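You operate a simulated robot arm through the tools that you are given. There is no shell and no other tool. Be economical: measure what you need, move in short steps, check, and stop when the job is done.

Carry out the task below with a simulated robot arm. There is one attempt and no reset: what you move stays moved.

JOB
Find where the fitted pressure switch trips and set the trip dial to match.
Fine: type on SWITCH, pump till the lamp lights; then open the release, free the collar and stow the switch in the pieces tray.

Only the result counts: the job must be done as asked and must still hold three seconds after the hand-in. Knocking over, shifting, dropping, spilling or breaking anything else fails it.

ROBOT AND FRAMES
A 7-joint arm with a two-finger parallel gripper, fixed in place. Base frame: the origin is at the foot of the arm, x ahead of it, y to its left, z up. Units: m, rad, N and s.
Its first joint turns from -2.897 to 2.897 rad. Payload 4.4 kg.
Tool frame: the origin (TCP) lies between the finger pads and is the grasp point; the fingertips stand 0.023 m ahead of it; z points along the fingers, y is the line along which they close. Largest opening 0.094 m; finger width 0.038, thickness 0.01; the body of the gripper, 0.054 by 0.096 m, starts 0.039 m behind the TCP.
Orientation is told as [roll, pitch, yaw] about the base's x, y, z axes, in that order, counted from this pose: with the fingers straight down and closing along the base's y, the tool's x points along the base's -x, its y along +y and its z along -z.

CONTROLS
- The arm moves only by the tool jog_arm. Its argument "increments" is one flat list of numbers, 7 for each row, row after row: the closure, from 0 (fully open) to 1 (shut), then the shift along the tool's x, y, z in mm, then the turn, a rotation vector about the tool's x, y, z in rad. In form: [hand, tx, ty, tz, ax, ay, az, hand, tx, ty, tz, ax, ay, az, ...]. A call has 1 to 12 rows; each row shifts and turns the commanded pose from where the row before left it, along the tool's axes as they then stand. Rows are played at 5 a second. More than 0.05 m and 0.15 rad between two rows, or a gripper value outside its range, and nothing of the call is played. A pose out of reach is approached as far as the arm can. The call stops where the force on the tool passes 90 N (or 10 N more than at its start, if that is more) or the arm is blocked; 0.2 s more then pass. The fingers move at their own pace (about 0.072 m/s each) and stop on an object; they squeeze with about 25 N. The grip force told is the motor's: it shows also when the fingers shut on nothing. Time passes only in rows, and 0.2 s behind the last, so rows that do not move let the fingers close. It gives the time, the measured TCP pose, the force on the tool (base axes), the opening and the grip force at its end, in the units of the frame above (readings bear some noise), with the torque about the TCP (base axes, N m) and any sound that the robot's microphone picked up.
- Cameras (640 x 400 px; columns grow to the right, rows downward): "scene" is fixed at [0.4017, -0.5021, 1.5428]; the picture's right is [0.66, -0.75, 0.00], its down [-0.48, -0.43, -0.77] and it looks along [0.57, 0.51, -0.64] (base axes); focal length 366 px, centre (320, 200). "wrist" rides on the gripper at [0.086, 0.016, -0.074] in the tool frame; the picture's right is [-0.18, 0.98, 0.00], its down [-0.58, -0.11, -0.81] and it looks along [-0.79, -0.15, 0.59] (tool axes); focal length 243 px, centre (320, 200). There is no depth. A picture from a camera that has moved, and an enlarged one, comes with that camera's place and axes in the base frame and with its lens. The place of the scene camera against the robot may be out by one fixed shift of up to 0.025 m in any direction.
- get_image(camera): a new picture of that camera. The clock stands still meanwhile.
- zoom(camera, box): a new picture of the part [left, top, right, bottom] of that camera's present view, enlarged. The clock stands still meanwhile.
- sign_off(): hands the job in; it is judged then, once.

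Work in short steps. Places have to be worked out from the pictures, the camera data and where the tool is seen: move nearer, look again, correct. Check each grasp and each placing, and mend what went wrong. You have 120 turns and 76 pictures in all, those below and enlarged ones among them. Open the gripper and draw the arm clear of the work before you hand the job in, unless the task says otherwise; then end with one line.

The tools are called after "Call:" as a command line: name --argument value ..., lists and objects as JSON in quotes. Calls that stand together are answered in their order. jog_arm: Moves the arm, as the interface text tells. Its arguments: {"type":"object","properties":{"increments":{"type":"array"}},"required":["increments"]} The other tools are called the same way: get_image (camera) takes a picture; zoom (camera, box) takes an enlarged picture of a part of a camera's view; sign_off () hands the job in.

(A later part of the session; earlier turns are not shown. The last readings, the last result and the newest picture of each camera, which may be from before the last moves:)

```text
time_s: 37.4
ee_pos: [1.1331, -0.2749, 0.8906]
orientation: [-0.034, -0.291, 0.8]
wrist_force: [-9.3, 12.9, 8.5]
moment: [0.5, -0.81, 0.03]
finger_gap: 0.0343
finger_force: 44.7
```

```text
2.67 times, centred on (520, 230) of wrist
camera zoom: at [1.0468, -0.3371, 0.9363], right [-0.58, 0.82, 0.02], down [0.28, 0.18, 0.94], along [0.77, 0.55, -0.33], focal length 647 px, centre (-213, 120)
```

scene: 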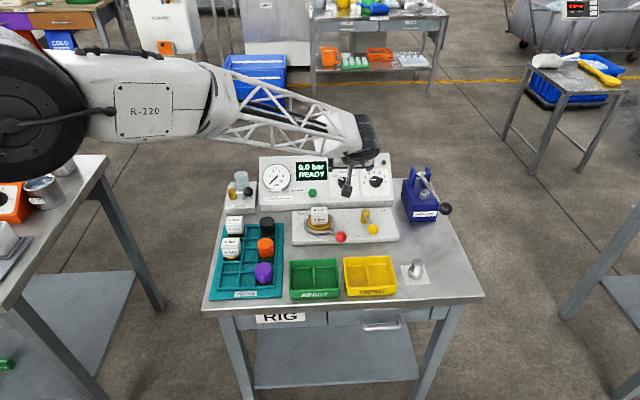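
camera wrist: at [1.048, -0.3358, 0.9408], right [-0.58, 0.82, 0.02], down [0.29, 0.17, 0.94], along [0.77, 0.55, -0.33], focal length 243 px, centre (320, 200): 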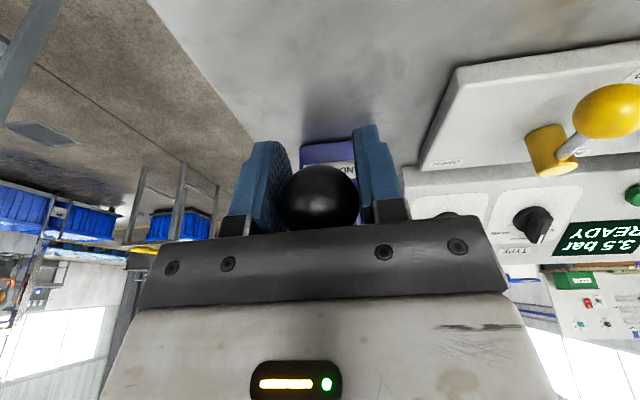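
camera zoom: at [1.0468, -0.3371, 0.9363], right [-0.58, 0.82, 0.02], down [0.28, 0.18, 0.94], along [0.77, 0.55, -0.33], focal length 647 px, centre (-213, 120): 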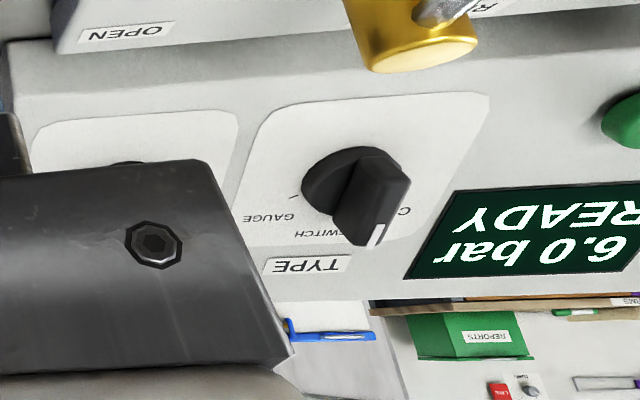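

6.0 bar and still dark, so the trip is above the label value. Another 8 mm.

Call:
jog_arm --increments '[1, 1.0, 0, 2.7, 0, 0, 0, 1, 1.0, 0, 2.7, 0, 0, 0, 1, 1.0, 0, 2.7, 0, 0, 0, 1, 0, 0, 0, 0, 0, 0]'

Call:
zoom --camera "scene" --box '[340, 140, 440, 205]'

```text
time_s: 38.4
ee_pos: [1.1326, -0.2746, 0.883]
orientation: [-0.032, -0.292, 0.8]
wrist_force: [8.9, 31.1, 10.2]
moment: [0.08, -0.44, -0.1]
finger_gap: 0.0343
finger_force: 44.3
```

```text
6.15 times, centred on (390, 172) of scene
camera zoom: at [0.4017, -0.5021, 1.5428], right [0.66, -0.75, 0.0], down [-0.48, -0.43, -0.77], along [0.57, 0.51, -0.64], focal length 2254 px, centre (-111, 369)
```

zoom: 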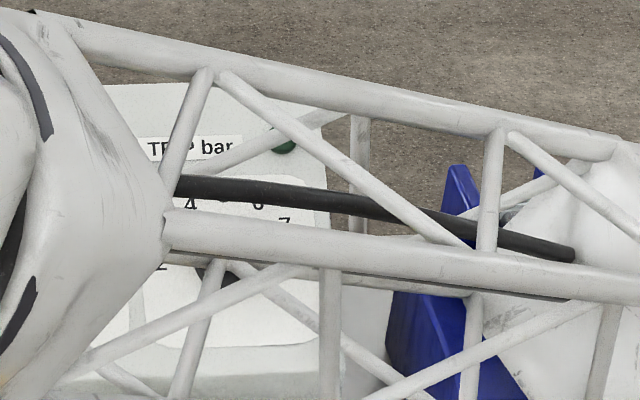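

Dark. I'll raise the lever for the next stroke (to ~0.941), then push 14 mm.

Call:
jog_arm --increments '[1, -2.6, 0, -8.4, 0, 0, 0, 1, -2.6, 0, -8.4, 0, 0, 0, 1, -2.6, 0, -8.4, 0, 0, 0, 1, -2.6, 0, -8.4, 0, 0, 0, 1, -2.6, 0, -8.4, 0, 0, 0, 1, -2.6, 0, -8.4, 0, 0, 0, 1, -1.8, 0, -6, 0, 0, 0, 1, 0, 0, 0, 0, 0, 0]'

Call:
zoom --camera "wrist" --box '[400, 160, 640, 300]'

```text
time_s: 40.2
ee_pos: [1.1318, -0.2762, 0.9402]
orientation: [-0.034, -0.291, 0.798]
wrist_force: [65.9, -15.7, -17.2]
moment: [0.31, 1.09, 0.14]
finger_gap: 0.0347
finger_force: 45.1
```

```text
2.67 times, centred on (520, 230) of wrist
camera zoom: at [1.046, -0.3374, 0.9853], right [-0.58, 0.82, 0.02], down [0.28, 0.18, 0.94], along [0.77, 0.55, -0.33], focal length 647 px, centre (-213, 120)
```

zoom: 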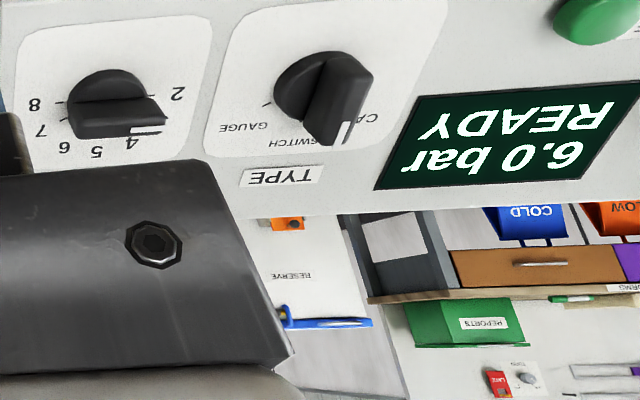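

6.0 held. I'll relieve side load, press to z≈0.92, and check the lamp.

Call:
jog_arm --increments '[1, -0.5, -2, 0, 0, 0, 0, 1, 1.1, 0, 3.3, 0, 0, 0, 1, 1.1, 0, 3.3, 0, 0, 0, 1, 1.1, 0, 3.3, 0, 0, 0, 1, 1.1, 0, 3.3, 0, 0, 0, 1, 1.1, 0.8, 3.3, 0, 0, 0, 1, 1.1, 0, 3.3, 0, 0, 0, 1, 0, 0, 0, 0, 0, 0]'

Call:
zoom --camera "scene" --box '[340, 140, 440, 205]'

```text
time_s: 42.0
ee_pos: [1.1333, -0.2755, 0.9203]
orientation: [-0.031, -0.291, 0.802]
wrist_force: [-55.4, 19.3, 8.1]
moment: [0.05, -0.99, 0.26]
finger_gap: 0.0343
finger_force: 44.6
```

```text
6.15 times, centred on (390, 172) of scene
camera zoom: at [0.4017, -0.5021, 1.5428], right [0.66, -0.75, 0.0], down [-0.48, -0.43, -0.77], along [0.57, 0.51, -0.64], focal length 2254 px, centre (-111, 369)
```

zoom: 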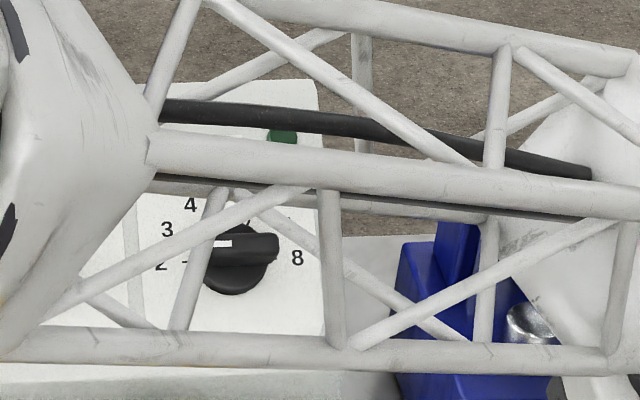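

Dark. I'll correct sideways and press 8 mm more.

Call:
jog_arm --increments '[1, 0.6, 1.8, 0, 0, 0, 0, 1, 1.0, 0, 2.7, 0, 0, 0, 1, 1.0, 0, 2.7, 0, 0, 0, 1, 1.0, 0, 2.7, 0, 0, 0, 1, 0, 0, 0, 0, 0, 0]'

Call:
zoom --camera "scene" --box '[340, 140, 440, 205]'

Call:
zoom --camera "wrist" --box '[400, 160, 640, 300]'

```text
time_s: 43.2
ee_pos: [1.1315, -0.2764, 0.9122]
orientation: [-0.033, -0.292, 0.8]
wrist_force: [32.1, -5.3, 8.2]
moment: [0.85, -0.4, 0.07]
finger_gap: 0.0343
finger_force: 45.0
```

```text
6.15 times, centred on (390, 172) of scene
camera zoom: at [0.4017, -0.5021, 1.5428], right [0.66, -0.75, 0.0], down [-0.48, -0.43, -0.77], along [0.57, 0.51, -0.64], focal length 2254 px, centre (-111, 369)
```

zoom: 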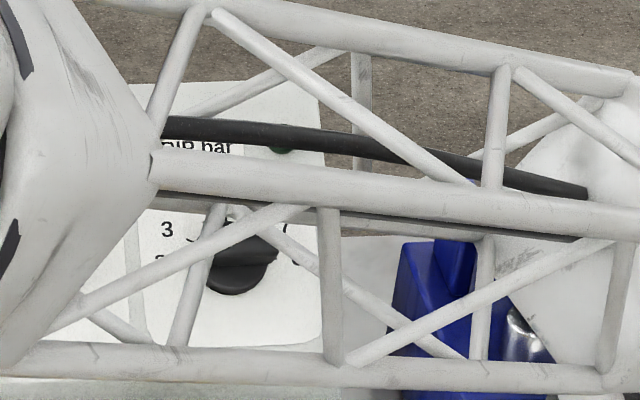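

```text
2.67 times, centred on (520, 230) of wrist
camera zoom: at [1.0451, -0.3384, 0.9574], right [-0.58, 0.82, 0.02], down [0.28, 0.18, 0.94], along [0.77, 0.55, -0.33], focal length 647 px, centre (-213, 120)
```

zoom: 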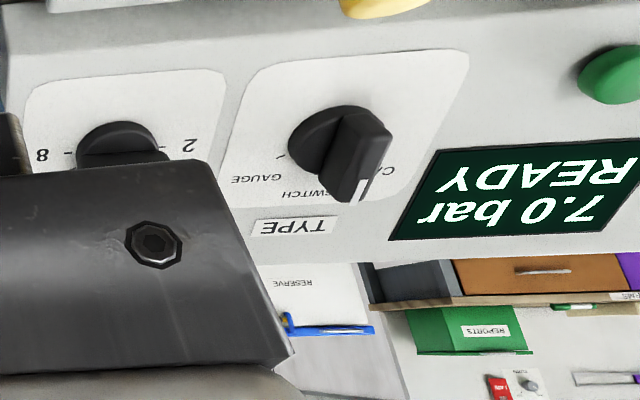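

7.0 bar; the sliver of lamp still looks dark. I'll press 7 mm more to reach 7.5 and a clearer lamp view.

Call:
jog_arm --increments '[1, 0, -0.8, 0, 0, 0, 0, 1, 1.0, 0, 2.7, 0, 0, 0, 1, 1.0, 0, 2.7, 0, 0, 0, 1, 0.6, 0, 1.6, 0, 0, 0, 1, 0, 0, 0, 0, 0, 0]'

Call:
zoom --camera "scene" --box '[340, 140, 440, 205]'

Call:
zoom --camera "wrist" --box '[400, 160, 640, 300]'

```text
time_s: 44.4
ee_pos: [1.1319, -0.2763, 0.903]
orientation: [-0.031, -0.291, 0.802]
wrist_force: [-4.8, 1.1, 7.5]
moment: [0.58, -0.62, 0.03]
finger_gap: 0.0342
finger_force: 44.9
```

```text
6.15 times, centred on (390, 172) of scene
camera zoom: at [0.4017, -0.5021, 1.5428], right [0.66, -0.75, 0.0], down [-0.48, -0.43, -0.77], along [0.57, 0.51, -0.64], focal length 2254 px, centre (-111, 369)
```

zoom: 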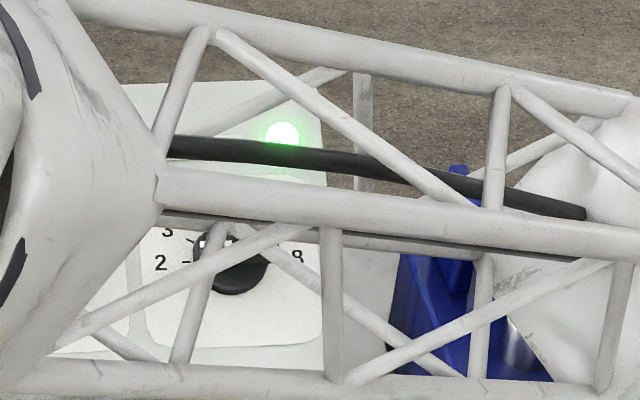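

```text
2.67 times, centred on (520, 230) of wrist
camera zoom: at [1.0448, -0.3391, 0.9489], right [-0.58, 0.82, 0.02], down [0.29, 0.18, 0.94], along [0.77, 0.55, -0.33], focal length 647 px, centre (-213, 120)
```

zoom: 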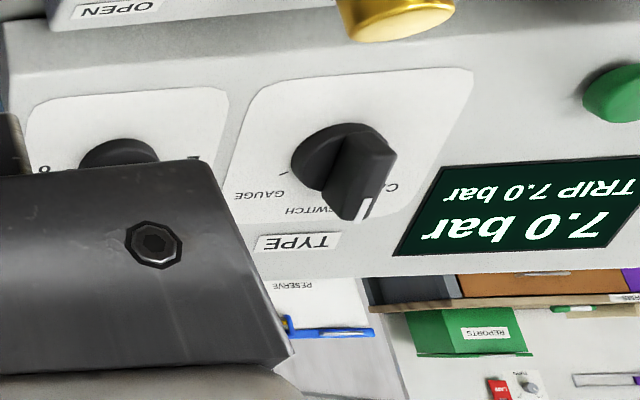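

Lamp is lit and the display says "TRIP 7.0 bar". I'll release the pump knob, retreat, and head to a standoff over the TRIP dial.

Call:
jog_arm --increments '[0, 0, 0, 0, 0, 0, 0, 0, 0, 0, 0, 0, 0, 0, 0, 0, 0, 0, 0, 0, 0, 0, 0, 0, -48, 0, 0, 0, 0, 0, 0, -48, 0, 0, 0, 0.2, -34.2, 26, 0, 0, 0, 0, 0.4, -34.2, 26, 0, 0, 0, 0, 0.4, -34.2, 26, 0, 0, 0, 0, 0.4, -34.2, 26, 0, 0, -0.12, 0, 0.4, -34.2, 26, 0, 0, -0.12, 0, 0.4, 0, 0, 0, 0, -0.12, 0]'

```text
time_s: 46.8
ee_pos: [1.131, -0.0869, 1.0444]
orientation: [-0.04, -0.652, 0.814]
wrist_force: [-0.2, -0.9, 0.4]
moment: [0.01, 0.03, -0.01]
finger_gap: 0.0562
finger_force: 0.0
```

I'll zero the roll, align laterally with the TRIP dial, twist -1.57 rad, and advance 100 mm.

Call:
jog_arm --increments '[0.4, 25.8, -5, 0, -0.04, 0, 0, 0.4, 0, 0, 0, 0, 0, -0.145, 0.4, 0, 0, 0, 0, 0, -0.145, 0.4, 0, 0, 0, 0, 0, -0.145, 0.4, 0, 0, 0, 0, 0, -0.145, 0.4, 0, 0, 0, 0, 0, -0.145, 0.4, 0, 0, 0, 0, 0, -0.145, 0.4, 0, 0, 0, 0, 0, -0.145, 0.4, 0, 0, 0, 0, 0, -0.145, 0.4, 0, 0, 0, 0, 0, -0.145, 0.4, 0, 0, 0, 0, 0, -0.145, 0.4, 0, 0, 0, 0, 0, -0.12]'

Call:
jog_arm --increments '[0.4, 0, 0, 45, 0, 0, 0, 0.4, 0, 0, 45, 0, 0, 0, 0.4, 0, 0, 20, 0, 0, 0]'

Call:
get_image --camera "wrist"

```text
time_s: 49.4
ee_pos: [1.1202, -0.1049, 1.0287]
orientation: [-0.652, 0.001, 2.387]
wrist_force: [-0.8, 0.1, 0.3]
moment: [0.02, 0.01, -0.01]
finger_gap: 0.0566
finger_force: 0.0
```

```text
time_s: 50.2
ee_pos: [1.1654, -0.0553, 0.9411]
orientation: [-0.65, 0.001, 2.386]
wrist_force: [0.3, 0.3, -0.6]
moment: [-0.01, 0.01, -0.03]
finger_gap: 0.0564
finger_force: 0.0
```

```text
26 pictures are left
camera wrist: at [1.1885, -0.1586, 0.9907], right [-0.67, -0.44, -0.6], down [-0.7, 0.11, 0.71], along [-0.25, 0.89, -0.38], focal length 243 px, centre (320, 200)
```

wrist: 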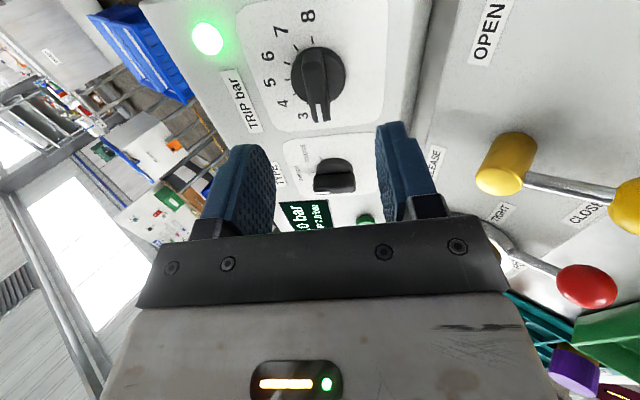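

The bar is aligned. I'll advance 55 mm and close.

Call:
jog_arm --increments '[0.4, 0, 0, 28, 0, 0, 0, 0.4, 0, 0, 27, 0, 0, 0, 0.7, 0, 0, 0, 0, 0, 0, 1, 0, 0, 0, 0, 0, 0, 1, 0, 0, 0, 0, 0, 0, 1, 0, 0, 0, 0, 0, 0]'

Call:
get_image --camera "wrist"

```text
time_s: 51.6
ee_pos: [1.1896, -0.0314, 0.9]
orientation: [-0.653, 0.001, 2.385]
wrist_force: [32.7, 19.2, 8.6]
moment: [0.83, 0.42, -0.75]
finger_gap: 0.0132
finger_force: 44.4
```

```text
25 pictures are left
camera wrist: at [1.2121, -0.1339, 0.9486], right [-0.67, -0.44, -0.6], down [-0.7, 0.11, 0.71], along [-0.25, 0.89, -0.38], focal length 243 px, centre (320, 200)
```

wrist: 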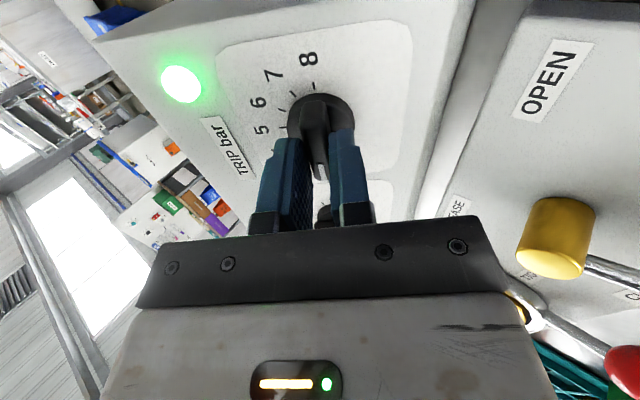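

Gripped. I'll relieve the side load and start turning clockwise (first 1.56 rad).

Call:
jog_arm --increments '[1, 0, -1.2, 0, 0, 0, 0, 1, 0, 0, 0, 0, 0, 0.142, 1, 0, 0, 0, 0, 0, 0.142, 1, 0, 0, 0, 0, 0, 0.142, 1, 0, 0, 0, 0, 0, 0.142, 1, 0, 0, 0, 0, 0, 0.142, 1, 0, 0, 0, 0, 0, 0.142, 1, 0, 0, 0, 0, 0, 0.142, 1, 0, 0, 0, 0, 0, 0.142, 1, 0, 0, 0, 0, 0, 0.142, 1, 0, 0, 0, 0, 0, 0.142, 1, 0, 0, 0, 0, 0, 0.14]'

```text
time_s: 53.5
ee_pos: [1.1899, -0.0312, 0.9018]
orientation: [-0.38, -0.549, 1.461]
wrist_force: [20.4, 3.5, -4.6]
moment: [0.24, -0.21, 0.01]
finger_gap: 0.0131
finger_force: 45.2
stopped in row 9: the force on the tool passed its limit at 92 N (the readings are from after the stop); the commanded pose is now the measured one
```

A side-load stop after roughly 1.05 rad; force is now relaxed. I'll continue the turn.

Call:
jog_arm --increments '[1, 0, 0, 0, 0, 0, 0.12, 1, 0, 0, 0, 0, 0, 0.12, 1, 0, 0, 0, 0, 0, 0.12, 1, 0, 0, 0, 0, 0, 0.12, 1, 0, 0, 0, 0, 0, 0.12, 1, 0, 0, 0, 0, 0, 0]'

Call:
get_image --camera "wrist"

```text
time_s: 54.9
ee_pos: [1.1902, -0.0328, 0.9015]
orientation: [0.043, -0.653, 0.736]
wrist_force: [64.7, -14.4, -13.2]
moment: [-0.27, -1.08, -0.63]
finger_gap: 0.0128
finger_force: 45.3
```

```text
24 pictures are left
camera wrist: at [1.0973, -0.1003, 0.9083], right [-0.57, 0.81, 0.15], down [0.08, -0.12, 0.99], along [0.82, 0.58, 0.01], focal length 243 px, centre (320, 200)
```

wrist: 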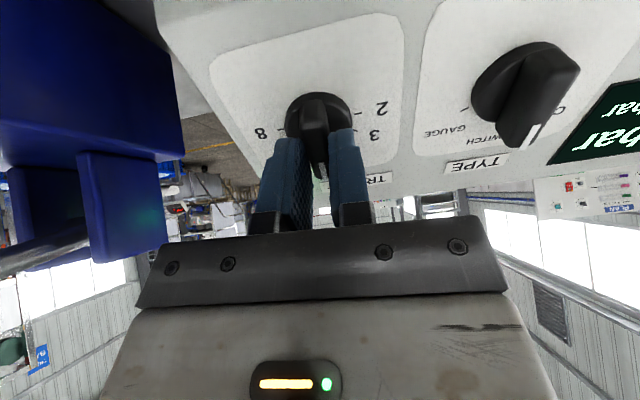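

The dial is near 5 now. I'll correct the side load and turn the remaining 0.98 rad.

Call:
jog_arm --increments '[1, 0, -1.7, 0, 0, 0, 0, 1, 0, 0, 0, 0, 0, 0.123, 1, 0, 0, 0, 0, 0, 0.123, 1, 0, 0, 0, 0, 0, 0.123, 1, 0, 0, 0, 0, 0, 0.123, 1, 0, 0, 0, 0, 0, 0.123, 1, 0, 0, 0, 0, 0, 0.123, 1, 0, 0, 0, 0, 0, 0.123, 1, 0, 0, 0, 0, 0, 0.12, 1, 0, 0, 0, 0, 0, 0]'

Call:
get_image --camera "wrist"

```text
time_s: 57.1
ee_pos: [1.1918, -0.0345, 0.9022]
orientation: [0.585, -0.313, -0.326]
wrist_force: [11.9, -24.2, -2.2]
moment: [-0.81, -0.71, -0.72]
finger_gap: 0.0132
finger_force: 45.3
```

```text
23 pictures are left
camera wrist: at [1.0835, -0.0273, 0.9417], right [0.27, 0.77, 0.57], down [0.17, -0.62, 0.76], along [0.95, -0.11, -0.3], focal length 243 px, centre (320, 200)
```

wrist: 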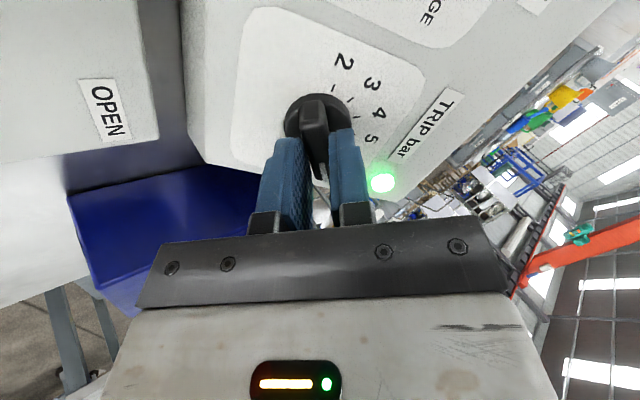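

Now I'll release, back off along the tool axis, and check the pointer in both cameras.

Call:
jog_arm --increments '[0.4, 0, 0, 0, 0, 0, 0, 0.4, 0, 0, 0, 0, 0, 0, 0.4, 0, 0, -40, 0, 0, 0, 0.4, 0, 0, -45, 0, 0, 0]'

Call:
zoom --camera "wrist" --box '[200, 0, 440, 150]'

Call:
zoom --camera "scene" --box '[325, 150, 405, 200]'

```text
time_s: 58.1
ee_pos: [1.1542, -0.0697, 0.9676]
orientation: [0.582, -0.31, -0.323]
wrist_force: [0.3, 1.0, -1.1]
moment: [0.0, -0.05, -0.04]
finger_gap: 0.0563
finger_force: 0.1
```

```text
2.67 times, centred on (320, 75) of wrist
camera zoom: at [1.0471, -0.063, 1.0081], right [0.27, 0.78, 0.57], down [0.18, -0.62, 0.76], along [0.95, -0.1, -0.3], focal length 647 px, centre (320, 533)
```

zoom: 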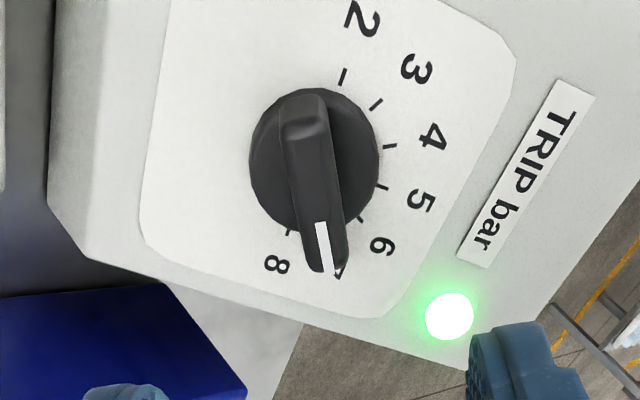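

```text
8.00 times, centred on (365, 175) of scene
camera zoom: at [0.4017, -0.5021, 1.5428], right [0.66, -0.75, 0.0], down [-0.48, -0.43, -0.77], along [0.57, 0.51, -0.64], focal length 2930 px, centre (-40, 400)
```

zoom: 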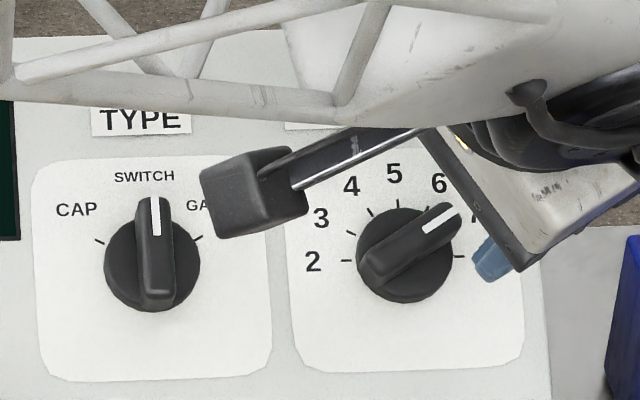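

By both views the pointer sits at about 55° (≈6.8), slightly short of 7. I'll re-grip and turn about 0.09 rad more.

Call:
jog_arm --increments '[0.4, 0, 0, 45, 0, 0, 0, 0.4, 0, 0, 40, 0, 0, 0, 0.8, 0, 0, 0, 0, 0, 0, 1, 0, 0, 0, 0, 0, 0, 1, 0, 0, 0, 0, 0, 0, 1, 0, 0, 0, 0, 0, 0.045, 1, 0, 0, 0, 0, 0, 0.045, 1, 0, 0, 0, 0, 0, 0, 0.4, 0, 0, 0, 0, 0, 0, 0.4, 0, 0, 0, 0, 0, 0, 0.4, 0, 0, -40, 0, 0, 0, 0.4, 0, 0, -45, 0, 0, 0]'

Call:
zoom --camera "wrist" --box '[200, 0, 440, 150]'

```text
time_s: 60.7
ee_pos: [1.1554, -0.0688, 0.9664]
orientation: [0.605, -0.26, -0.4]
wrist_force: [-0.3, 0.5, -0.6]
moment: [0.04, -0.05, -0.01]
finger_gap: 0.0563
finger_force: 0.0
```

```text
2.67 times, centred on (320, 75) of wrist
camera zoom: at [1.0501, -0.0568, 1.0123], right [0.35, 0.73, 0.59], down [0.16, -0.66, 0.73], along [0.92, -0.16, -0.35], focal length 647 px, centre (320, 533)
```

zoom: 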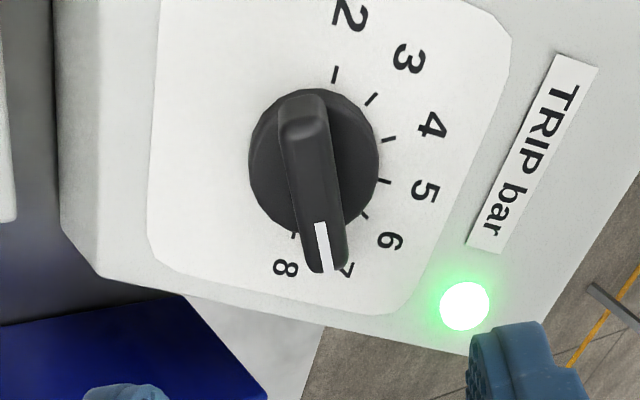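

The estimates of the dial angle differ by a few degrees, so I'll move the arm clear and use the near-perpendicular scene camera at high zoom.

Call:
jog_arm --increments '[0.4, 0, 0, -45, 0, 0, 0, 0.4, 0, 0, -45, 0, 0, 0, 0.4, 0, 0, 0, 0, 0, -0.15, 0.4, 0, 0, 0, 0, 0, -0.15, 0.4, 0, 0, 0, 0, 0, -0.15, 0.4, 0, 0, 0, 0, 0, -0.15, 0.4, 0, 0, 0, 0, 0, -0.15, 0.4, 0, 0, 0, 0, 0, -0.15, 0.4, 0, 0, 0, 0, 0, -0.15, 0.4, 45, 0, 0, 0, 0, 0, 0.4, 45, 0, 0, 0, 0, 0, 0.4, 40, 0, 0, 0, 0, 0]'

Call:
zoom --camera "scene" --box '[355, 162, 397, 195]'

```text
time_s: 63.3
ee_pos: [1.0411, -0.1769, 0.9616]
orientation: [0.059, -0.654, 0.713]
wrist_force: [0.1, -0.1, 0.3]
moment: [0.02, -0.01, -0.01]
finger_gap: 0.0564
finger_force: 0.1
```

```text
12.12 times, centred on (376, 178) of scene
camera zoom: at [0.4017, -0.5021, 1.5428], right [0.66, -0.75, 0.0], down [-0.48, -0.43, -0.77], along [0.57, 0.51, -0.64], focal length 4440 px, centre (-359, 461)
```

zoom: 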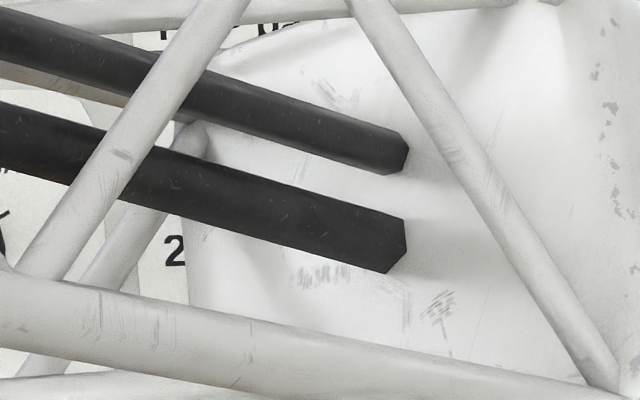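

The arm blocks that view; I'll verify the dial later when it's clear. Next comes the release lever: hover above its yellow knob at (1.043, -0.126, 0.85).

Call:
jog_arm --increments '[0.3, 0, 0, 0, 0, 0.135, -0.035, 0.3, 0, 0, 0, 0, 0.135, -0.035, 0.3, 0, 0, 0, 0, 0.135, 0, 0.3, -9, 34, 0, 0, 0, 0, 0.3, 0, 0, 28, 0, 0, 0, 0.3, 0, 0, 28, 0, 0, 0]'

Call:
get_image --camera "wrist"

```text
time_s: 64.7
ee_pos: [1.0292, -0.1373, 0.9095]
orientation: [0.013, -0.25, 0.806]
wrist_force: [0.0, 0.4, -0.1]
moment: [0.0, -0.01, 0.0]
finger_gap: 0.0657
finger_force: 0.1
```

```text
18 pictures are left
camera wrist: at [0.9479, -0.2009, 0.9606], right [-0.59, 0.81, 0.06], down [0.34, 0.18, 0.92], along [0.74, 0.56, -0.38], focal length 243 px, centre (320, 200)
```

wrist: 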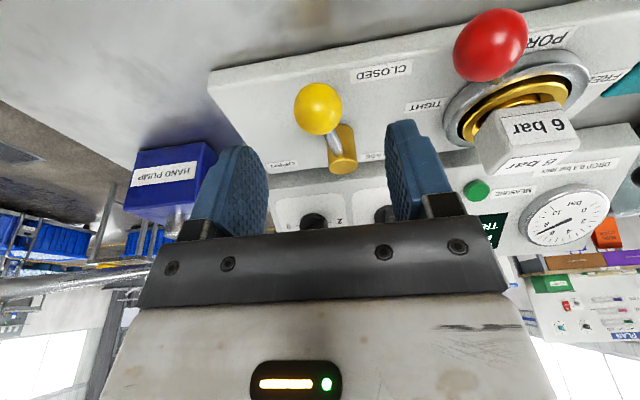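

The knob is centred. I'll descend 60 mm and grip it.

Call:
jog_arm --increments '[0.3, -2, 0, 30, 0, 0, 0, 0.3, 0, 0, 30, 0, 0, 0, 0.7, 0, 0, 0, 0, 0, 0, 1, 0, 0, 0, 0, 0, 0, 1, 0, 0, 0, 0, 0, 0]'

```text
time_s: 65.9
ee_pos: [1.0418, -0.1252, 0.853]
orientation: [0.012, -0.252, 0.804]
wrist_force: [27.9, -16.8, -3.3]
moment: [0.17, -0.42, -0.4]
finger_gap: 0.0316
finger_force: 44.6
```

Gripped (31.6 mm ball). I'll swing it counter-clockwise about its pivot (1.0765, -0.076), rotating the tool with the lever, 4 steps first.

Call:
jog_arm --increments '[1, 0, -1, 0, 0, 0, 0, 1, -1.96, -8.68, 0.5, 0, 0, -0.148, 1, -1.96, -8.68, 0.9, 0, 0, -0.148, 1, -1.96, -8.68, 1.2, 0, 0, -0.148, 1, -1.96, -8.68, 1.4, 0, 0, -0.148]'

```text
time_s: 67.1
ee_pos: [1.0756, -0.1365, 0.852]
orientation: [-0.131, -0.215, 1.417]
wrist_force: [-1.0, -25.4, 3.4]
moment: [0.42, -0.06, -0.07]
finger_gap: 0.0316
finger_force: 44.9
```

Moving freely. Five more steps.

Call:
jog_arm --increments '[1, -1.96, -8.68, 1.6, 0, 0, -0.148, 1, -1.96, -8.68, 1.8, 0, 0, -0.148, 1, -1.96, -8.68, 2.0, 0, 0, -0.148, 1, -1.96, -8.68, 2.1, 0, 0, -0.148, 1, -1.96, -8.68, 2.2, 0, 0, -0.148, 1, 0, 0, 0, 0, 0, 0]'

Call:
get_image --camera "scene"

```text
time_s: 68.5
ee_pos: [1.1174, -0.1187, 0.8508]
orientation: [-0.24, -0.07, 2.15]
wrist_force: [6.3, -14.4, -4.4]
moment: [-0.1, -0.19, 0.18]
finger_gap: 0.0313
finger_force: 45.1
```

```text
17 pictures are left
```

scene: 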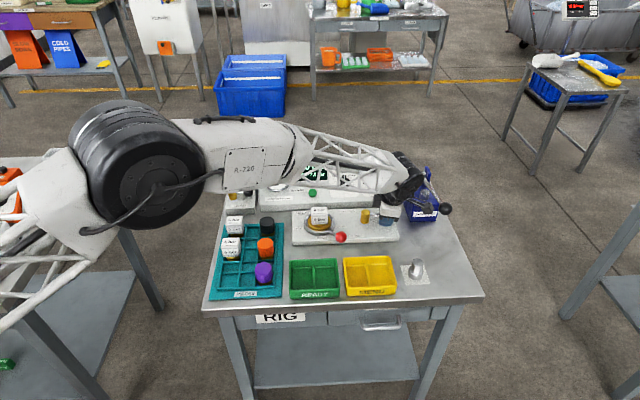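

It turned about 76°. One more step toward the stop, then I'll release and rise to see the display.

Call:
jog_arm --increments '[1, -1.96, -8.68, 2.2, 0, 0, -0.148, 1, 0, 0, 0, 0, 0, 0]'

Call:
jog_arm --increments '[0.3, 0, 0, 0, 0, 0, 0, 0.3, 0, 0, 0, 0, 0, 0, 0.3, 0, 0, -45, 0, 0, 0, 0.3, 0, 0, -45, 0, 0, 0, 0.3, 0, 0, -40, 0, 0, 0.15, 0.3, 0, 0, 0, 0, 0, 0.15, 0.3, 0, 0, 0, 0, 0, 0.15, 0.3, 0, 0, 0, 0, 0, 0.15, 0.3, 0, 0, 0, 0, 0, 0.15, 0.3, 0, 0, 0, 0, 0, 0.15, 0.3, 0, 0, 0, 0, 0, 0.15, 0.3, 0, 0, 0, 0, 0, 0.15]'

```text
time_s: 69.1
ee_pos: [1.1243, -0.1126, 0.8506]
orientation: [-0.247, -0.036, 2.291]
wrist_force: [-2.4, -6.9, -0.1]
moment: [0.2, 0.24, -0.09]
finger_gap: 0.0313
finger_force: 44.8
```

```text
time_s: 71.7
ee_pos: [1.1025, -0.1374, 0.9783]
orientation: [-0.056, -0.246, 1.092]
wrist_force: [-0.3, -0.1, 0.7]
moment: [0.01, 0.03, 0.02]
finger_gap: 0.0659
finger_force: 0.0
```

The lever has turned about 88° to OPEN. Now I'll go over the collar's red knob with a vertical tool and fingers across its lever.

Call:
jog_arm --increments '[0.2, 0, 0, 0, -0.056, 0.123, 0, 0.2, 0, 0, 0, 0, 0.123, 0, 0.2, 0, 0, 0, 0, 0, -0.15, 0.2, 0, 0, 0, 0, 0, -0.15, 0.2, -9, 37.7, 7, 0, 0, 0, 0.2, -9, 37.7, 7, 0, 0, 0, 0.2, -9, 37.7, 7, 0, 0, 0, 0.2, -9, 37.7, 7, 0, 0, 0]'

Call:
get_image --camera "wrist"

```text
time_s: 73.5
ee_pos: [0.9606, -0.077, 0.9489]
orientation: [0.0, 0.003, 1.39]
wrist_force: [-0.5, -0.4, -1.1]
moment: [-0.01, 0.01, 0.01]
finger_gap: 0.0755
finger_force: 0.0
```

```text
16 pictures are left
camera wrist: at [0.9285, -0.159, 1.0237], right [-0.93, 0.36, 0.0], down [0.21, 0.55, 0.8], along [0.29, 0.75, -0.59], focal length 243 px, centre (320, 200)
```

wrist: 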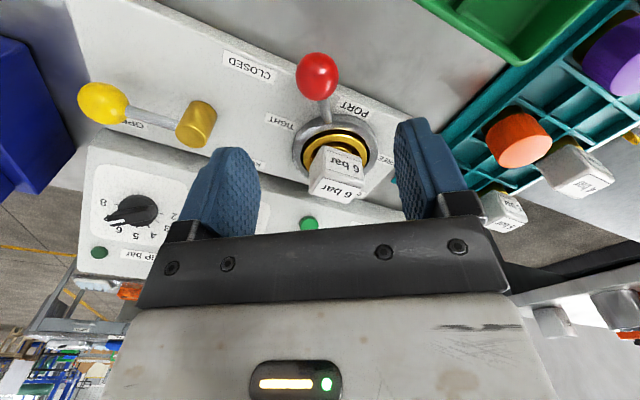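

The yellow lever is at OPEN and the lamp is off. Red knob at (0.962, -0.078), collar centre ≈ (0.977, 0.012). I'll descend and grip.

Call:
jog_arm --increments '[0.3, 0, 0, 45, 0, 0, 0, 0.3, 0, 0, 45, 0, 0, 0, 0.3, 0, 0, 9, 0, 0, 0, 0.7, 0, 0, 0, 0, 0, 0, 1, 0, 0, 0, 0, 0, 0, 1, 0, 0, 0, 0, 0, 0]'

```text
time_s: 74.9
ee_pos: [0.9608, -0.0756, 0.8507]
orientation: [0.0, 0.003, 1.389]
wrist_force: [1.3, -0.6, 2.1]
moment: [-0.01, -0.04, -0.03]
finger_gap: 0.0315
finger_force: 45.3
```

Clean grip (31.5 mm). I'll swing the collar clockwise toward FREE, 4 steps.

Call:
jog_arm --increments '[1, -1, 13.2, 0, 0, 0, 0.148, 1, -1, 13.2, 0, 0, 0, 0.148, 1, -1, 13.2, 0, 0, 0, 0.148, 1, -1, 13.2, 0, 0, 0, 0.148]'

```text
time_s: 75.9
ee_pos: [0.9142, -0.0521, 0.851]
orientation: [-0.001, 0.003, 0.797]
wrist_force: [-18.5, -18.6, 11.8]
moment: [-0.23, 0.32, 0.14]
finger_gap: 0.0313
finger_force: 45.2
```

Moving well. Four more steps with slightly less inward feed.

Call:
jog_arm --increments '[1, -0.4, 13.0, 0, 0, 0, 0.148, 1, -0.6, 13.0, 0, 0, 0, 0.148, 1, -0.6, 13.0, 0, 0, 0, 0.148, 1, -0.8, 13.0, 0, 0, 0, 0.148]'

Call:
zoom --camera "scene" --box '[220, 150, 420, 275]'

```text
time_s: 76.9
ee_pos: [0.8885, -0.0064, 0.8506]
orientation: [-0.003, 0.001, 0.203]
wrist_force: [-22.3, -5.2, 7.4]
moment: [-0.04, 0.47, 0.14]
finger_gap: 0.0314
finger_force: 45.3
```

```text
3.20 times, centred on (320, 212) of scene
camera zoom: at [0.4017, -0.5021, 1.5428], right [0.66, -0.75, 0.0], down [-0.48, -0.43, -0.77], along [0.57, 0.51, -0.64], focal length 1172 px, centre (320, 160)
```

zoom: 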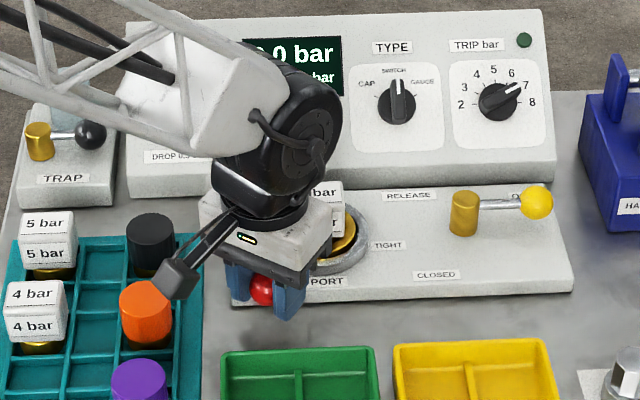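

Pressure reads 0.0 and the dial is unobstructed: zooming on it now, and nudging the collar two more steps to feel for the stop.

Call:
zoom --camera "scene" --box '[355, 162, 397, 189]'

Call:
jog_arm --increments '[1, -0.4, 12.0, 0, 0, 0, 0.14, 1, -0.4, 12.0, 0, 0, 0, 0.14, 1, 0, 0, 0, 0, 0, 0]'

```text
14.81 times, centred on (376, 176) of scene
camera zoom: at [0.4017, -0.5021, 1.5428], right [0.66, -0.75, 0.0], down [-0.48, -0.43, -0.77], along [0.57, 0.51, -0.64], focal length 5427 px, centre (-510, 563)
```

zoom: 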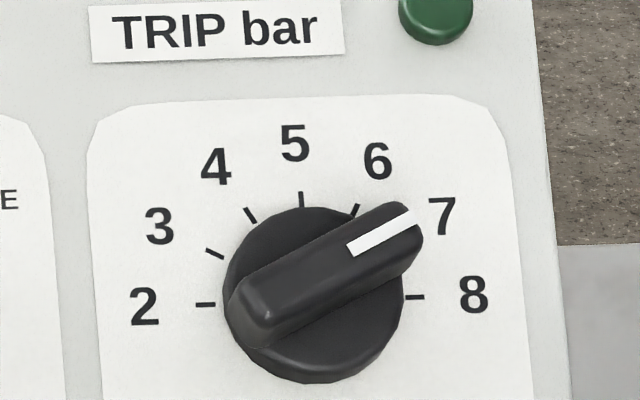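

```text
time_s: 77.7
ee_pos: [0.8864, 0.0156, 0.8515]
orientation: [-0.001, 0.0, -0.076]
wrist_force: [28.6, -105.6, -8.3]
moment: [-0.53, 0.17, 1.26]
finger_gap: 0.0581
finger_force: 44.7
```

The dial reads about 7.05–7.1, which is good. The collar hit its end stop (105 N), so I'll back off at once and look.

Call:
jog_arm --increments '[1, 0, -5, 0, 0, 0, 0, 1, 0, 0, 0, 0, 0, 0]'

Call:
get_image --camera "wrist"

```text
time_s: 78.3
ee_pos: [0.8859, 0.0104, 0.8497]
orientation: [-0.001, 0.0, -0.077]
wrist_force: [26.0, -107.1, -6.6]
moment: [-0.53, 0.37, 1.0]
finger_gap: 0.0482
finger_force: 44.6
```

```text
13 pictures are left
camera wrist: at [0.8006, 0.032, 0.9244], right [0.26, 0.97, 0.0], down [0.57, -0.15, 0.81], along [0.78, -0.21, -0.59], focal length 243 px, centre (320, 200)
```

wrist: 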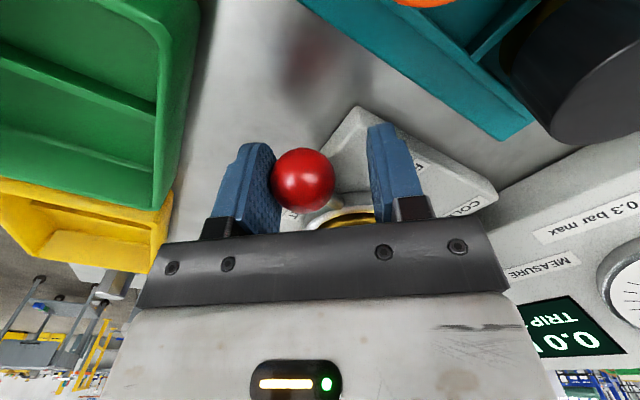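

The collar is at its FREE end stop with the ball against one finger. I'll open, centre, and rise straight up.

Call:
jog_arm --increments '[0.2, 0, 0, 0, 0, 0, 0, 0.2, 0, -14, 0, 0, 0, 0, 0.2, 0, 0, 0, 0, 0, 0, 0.2, 0, 0, -40, 0, 0, 0, 0.2, 0, 0, -45, 0, 0, 0, 0.2, 0, 0, -45, 0, 0, 0]'

```text
time_s: 79.7
ee_pos: [0.8858, -0.0011, 0.9796]
orientation: [-0.002, 0.001, -0.074]
wrist_force: [0.0, 0.5, -0.7]
moment: [0.0, -0.02, -0.01]
finger_gap: 0.0753
finger_force: 0.1
```

Now the switch. I'll hover over the port centre with the tool square to the table.

Call:
jog_arm --increments '[0, -45, 10, 0, 0, 0, 0, 0, -45, 10, 0, 0, 0, 0, 0, 0, 0, 0, 0, 0, -0.143, 0, 0, 0, 0, 0, 0, -0.143, 0, 0, 0, 0, 0, 0, -0.143, 0, 0, 0, 0, 0, 0, -0.143, 0, 0, 0, 0, 0, 0, -0.143, 0, 0, 0, 0, 0, 0, -0.143]'

Call:
get_image --camera "wrist"

```text
time_s: 81.5
ee_pos: [0.9763, 0.0121, 0.98]
orientation: [-0.002, 0.001, 0.786]
wrist_force: [0.0, -0.2, 0.6]
moment: [0.0, -0.03, 0.01]
finger_gap: 0.094
finger_force: 0.0
```

```text
12 pictures are left
camera wrist: at [0.9033, -0.0387, 1.0547], right [-0.57, 0.82, 0.0], down [0.49, 0.34, 0.81], along [0.66, 0.45, -0.59], focal length 243 px, centre (320, 200)
```

wrist: 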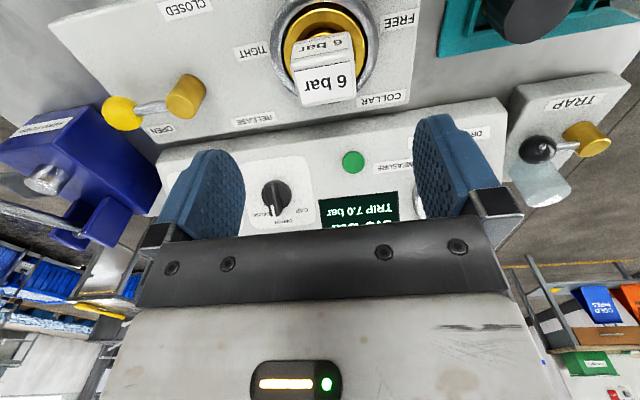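

Switch top is at about (0.977, 0.016, 0.875), about 45 mm wide. I'll descend to TCP z≈0.867 and grip.

Call:
jog_arm --increments '[0, -3, 2.3, 40, 0, 0, 0, 0, 0, 0, 40, 0, 0, 0, 0, 0, 0, 33, 0, 0, 0, 0.4, 0, 0, 0, 0, 0, 0, 1, 0, 0, 0, 0, 0, 0, 1, 0, 0, 0, 0, 0, 0]'

Call:
get_image --camera "wrist"

```text
time_s: 82.9
ee_pos: [0.9763, 0.0131, 0.8674]
orientation: [-0.001, 0.003, 0.783]
wrist_force: [0.1, -0.1, -0.2]
moment: [0.0, -0.02, -0.01]
finger_gap: 0.0458
finger_force: 24.7
```

```text
11 pictures are left
camera wrist: at [0.9033, -0.0355, 0.9415], right [-0.56, 0.83, 0.0], down [0.49, 0.34, 0.81], along [0.67, 0.45, -0.59], focal length 243 px, centre (320, 200)
```

wrist: 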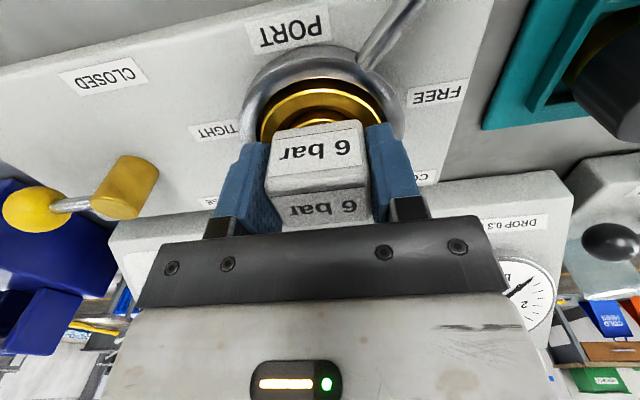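

Gripped at 45.8 mm. I'll lift gently and watch the force.

Call:
jog_arm --increments '[1, 0, 0, -5, 0, 0, 0, 1, 0, 0, -10, 0, 0, 0, 1, 0, 0, -25, 0, 0, 0, 1, 0, 0, -40, 0, 0, 0, 1, 0, 0, -40, 0, 0, 0]'

Call:
get_image --camera "scene"

```text
time_s: 84.1
ee_pos: [0.9761, 0.0165, 0.9867]
orientation: [0.0, 0.002, 0.784]
wrist_force: [0.7, 0.6, -2.7]
moment: [0.01, -0.01, 0.01]
finger_gap: 0.0456
finger_force: 24.8
```

```text
10 pictures are left
```

scene: 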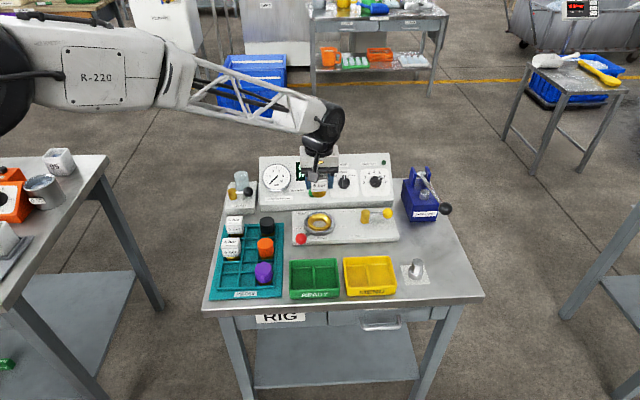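

The switch came out cleanly. Zooming on the pieces tray to locate a free cell.

Call:
zoom --camera "scene" --box '[205, 210, 295, 302]'

```text
4.35 times, centred on (250, 256) of scene
camera zoom: at [0.4017, -0.5021, 1.5428], right [0.66, -0.75, 0.0], down [-0.48, -0.43, -0.77], along [0.57, 0.51, -0.64], focal length 1593 px, centre (624, -44)
```

zoom: 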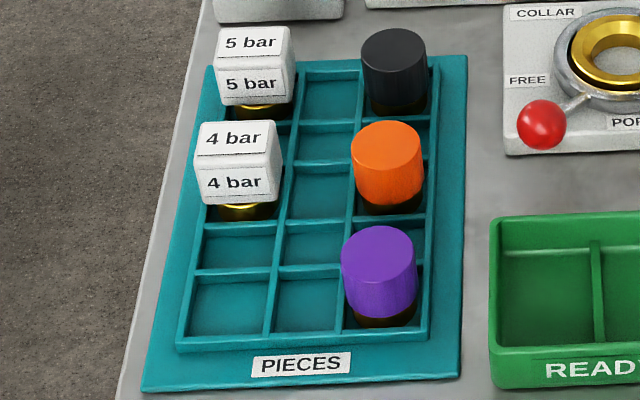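

Computed tray positions: 4-bar top at (0.743, 0.117, 0.868), 5-bar top at (0.800, 0.171, 0.868). The free front-left cell matching the purple's row should be centred near (0.687, 0.060), so I'll carry the switch there high and look.

Call:
jog_arm --increments '[1, 0, 0, -20, 0, 0, 0, 1, 24.9, 33.5, 0, 0, 0, 0, 1, 24.9, 33.5, 0, 0, 0, 0, 1, 24.9, 33.5, 0, 0, 0, 0, 1, 24.9, 33.5, 0, 0, 0, 0, 1, 24.9, 33.5, 0, 0, 0, 0, 1, 24.9, 33.5, 0, 0, 0, 0, 1, 24.9, 33.5, 0, 0, 0, 0, 1, 0, 0, 0, 0, 0, 0]'

Call:
get_image --camera "wrist"

```text
time_s: 86.1
ee_pos: [0.6882, 0.0584, 1.008]
orientation: [-0.001, 0.002, 0.784]
wrist_force: [0.1, 0.2, -1.9]
moment: [0.01, 0.0, -0.03]
finger_gap: 0.0456
finger_force: 24.9
```

```text
8 pictures are left
camera wrist: at [0.614, 0.0075, 1.0818], right [-0.56, 0.83, 0.0], down [0.49, 0.34, 0.81], along [0.67, 0.45, -0.59], focal length 243 px, centre (320, 200)
```

wrist: 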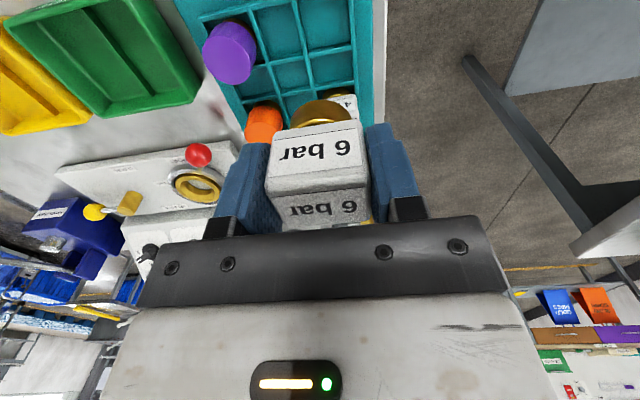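

The free front cell is right below. I'll zoom for its exact bounds.

Call:
zoom --camera "wrist" --box '[200, 0, 400, 125]'

```text
3.20 times, centred on (300, 62) of wrist
camera zoom: at [0.614, 0.0075, 1.0818], right [-0.56, 0.83, 0.0], down [0.49, 0.34, 0.81], along [0.67, 0.45, -0.59], focal length 776 px, centre (384, 640)
```

zoom: 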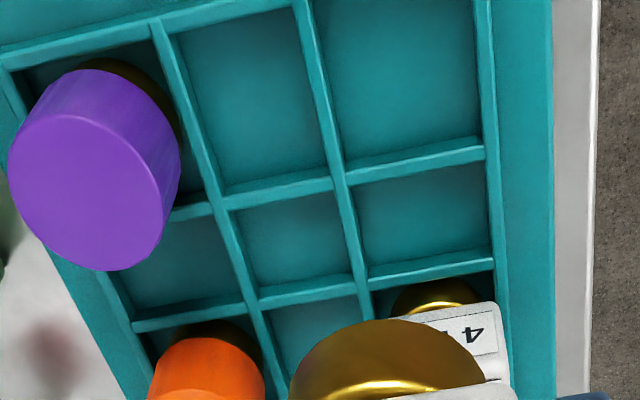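

Cell centre is about (0.683, 0.058). I'll shift 5 mm back and 3 mm sideways, then lower to just above.

Call:
jog_arm --increments '[1, 5, 3, 20, 0, 0, 0, 1, 0, 0, 35, 0, 0, 0, 1, 0, 0, 35, 0, 0, 0, 1, 0, 0, 28, 0, 0, 0, 1, 0, 0, 0, 0, 0, 0]'

Call:
zoom --camera "scene" --box '[205, 210, 295, 302]'

Call:
get_image --camera "wrist"

```text
time_s: 87.3
ee_pos: [0.681, 0.0567, 0.8892]
orientation: [-0.002, 0.002, 0.784]
wrist_force: [0.7, 0.5, -1.7]
moment: [0.02, 0.0, 0.02]
finger_gap: 0.0457
finger_force: 25.4
```

```text
4.35 times, centred on (250, 256) of scene
camera zoom: at [0.4017, -0.5021, 1.5428], right [0.66, -0.75, 0.0], down [-0.48, -0.43, -0.77], along [0.57, 0.51, -0.64], focal length 1593 px, centre (624, -44)
```

zoom: 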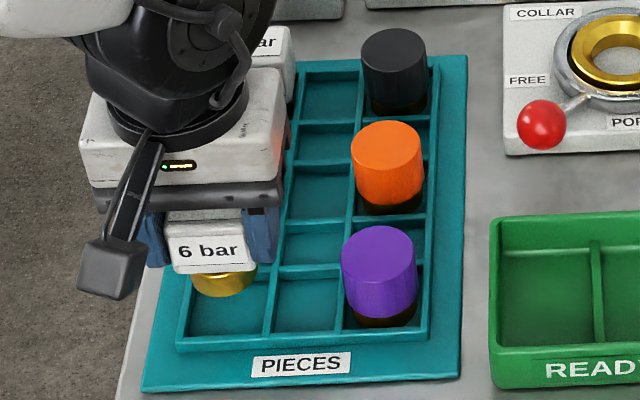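

```text
5 pictures are left
camera wrist: at [0.6087, 0.0062, 0.9637], right [-0.56, 0.83, 0.0], down [0.49, 0.34, 0.81], along [0.67, 0.45, -0.59], focal length 243 px, centre (320, 200)
```

wrist: 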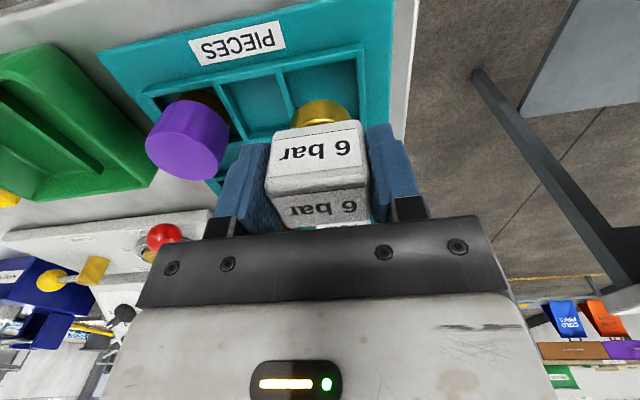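

The brass base is over the cell. A 2 mm nudge inward, then I'll lower in small steps watching force.

Call:
jog_arm --increments '[1, -2, 0, 8, 0, 0, 0, 1, 0, 0, 6, 0, 0, 0, 1, 0, 0, 4, 0, 0, 0, 1, 0, 0, 0, 0, 0, 0]'

```text
time_s: 88.3
ee_pos: [0.6835, 0.0575, 0.8715]
orientation: [-0.003, 0.001, 0.785]
wrist_force: [0.4, -0.4, -2.3]
moment: [-0.01, -0.02, 0.0]
finger_gap: 0.0456
finger_force: 25.1
```

No contact yet. Continuing in small steps.

Call:
jog_arm --increments '[1, 0, 0, 3, 0, 0, 0, 1, 0, 0, 3, 0, 0, 0, 1, 0, 0, 3, 0, 0, 0, 1, 0, 0, 0, 0, 0, 0]'

Call:
zoom --camera "scene" --box '[205, 210, 295, 302]'

```text
time_s: 89.3
ee_pos: [0.6819, 0.0576, 0.8627]
orientation: [-0.002, 0.0, 0.784]
wrist_force: [-1.2, -0.4, -1.5]
moment: [-0.01, -0.02, -0.04]
finger_gap: 0.0457
finger_force: 24.6
```

```text
4.35 times, centred on (250, 256) of scene
camera zoom: at [0.4017, -0.5021, 1.5428], right [0.66, -0.75, 0.0], down [-0.48, -0.43, -0.77], along [0.57, 0.51, -0.64], focal length 1593 px, centre (624, -44)
```

zoom: 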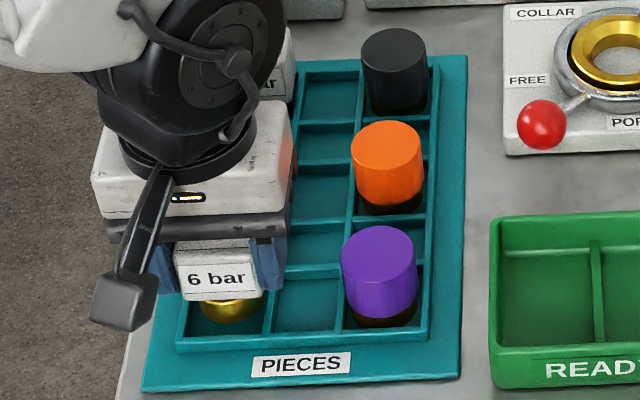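

Still hanging slightly above the floor and well within the cell. Lowering further until contact.

Call:
jog_arm --increments '[1, 0, 0, 2.5, 0, 0, 0, 1, 0, 0, 2.5, 0, 0, 0, 1, 0, 0, 0, 0, 0, 0]'

Call:
jog_arm --increments '[1, 0, 0, 2.5, 0, 0, 0, 1, 0, 0, 0, 0, 0, 0]'

```text
time_s: 90.1
ee_pos: [0.6824, 0.0565, 0.8585]
orientation: [0.0, 0.003, 0.784]
wrist_force: [3.3, 2.7, 17.2]
moment: [0.42, -0.42, 0.03]
finger_gap: 0.046
finger_force: 25.1
```

```text
time_s: 90.7
ee_pos: [0.6828, 0.0569, 0.8541]
orientation: [-0.002, 0.002, 0.782]
wrist_force: [-1.6, -7.4, 20.8]
moment: [0.08, -0.27, -0.1]
finger_gap: 0.0458
finger_force: 25.2
```

Contact at the expected height (about 0.857). I'll ease up 1 mm and open the fingers, then rise a little.

Call:
jog_arm --increments '[1, 0, 0, -1, 0, 0, 0, 0.4, 0, 0, 0, 0, 0, 0, 0.4, 0, 0, 0, 0, 0, 0, 0.3, 0, 0, 0, 0, 0, 0, 0.3, 0, 0, -20, 0, 0, 0, 0.3, 0, 0, -40, 0, 0, 0, 0.3, 0, 0, -45, 0, 0, 0, 0.3, 0, 0, -45, 0, 0, 0]'

Call:
get_image --camera "wrist"

```text
time_s: 92.5
ee_pos: [0.6835, 0.0582, 1.0066]
orientation: [0.001, 0.004, 0.784]
wrist_force: [-0.4, 0.3, 0.6]
moment: [0.02, -0.03, -0.01]
finger_gap: 0.0657
finger_force: 0.0
```

```text
3 pictures are left
camera wrist: at [0.6107, 0.0084, 1.081], right [-0.56, 0.83, 0.0], down [0.49, 0.34, 0.8], along [0.67, 0.45, -0.59], focal length 243 px, centre (320, 200)
```

wrist: 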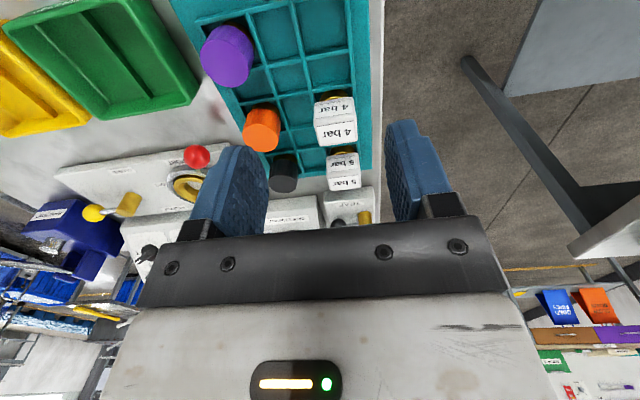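

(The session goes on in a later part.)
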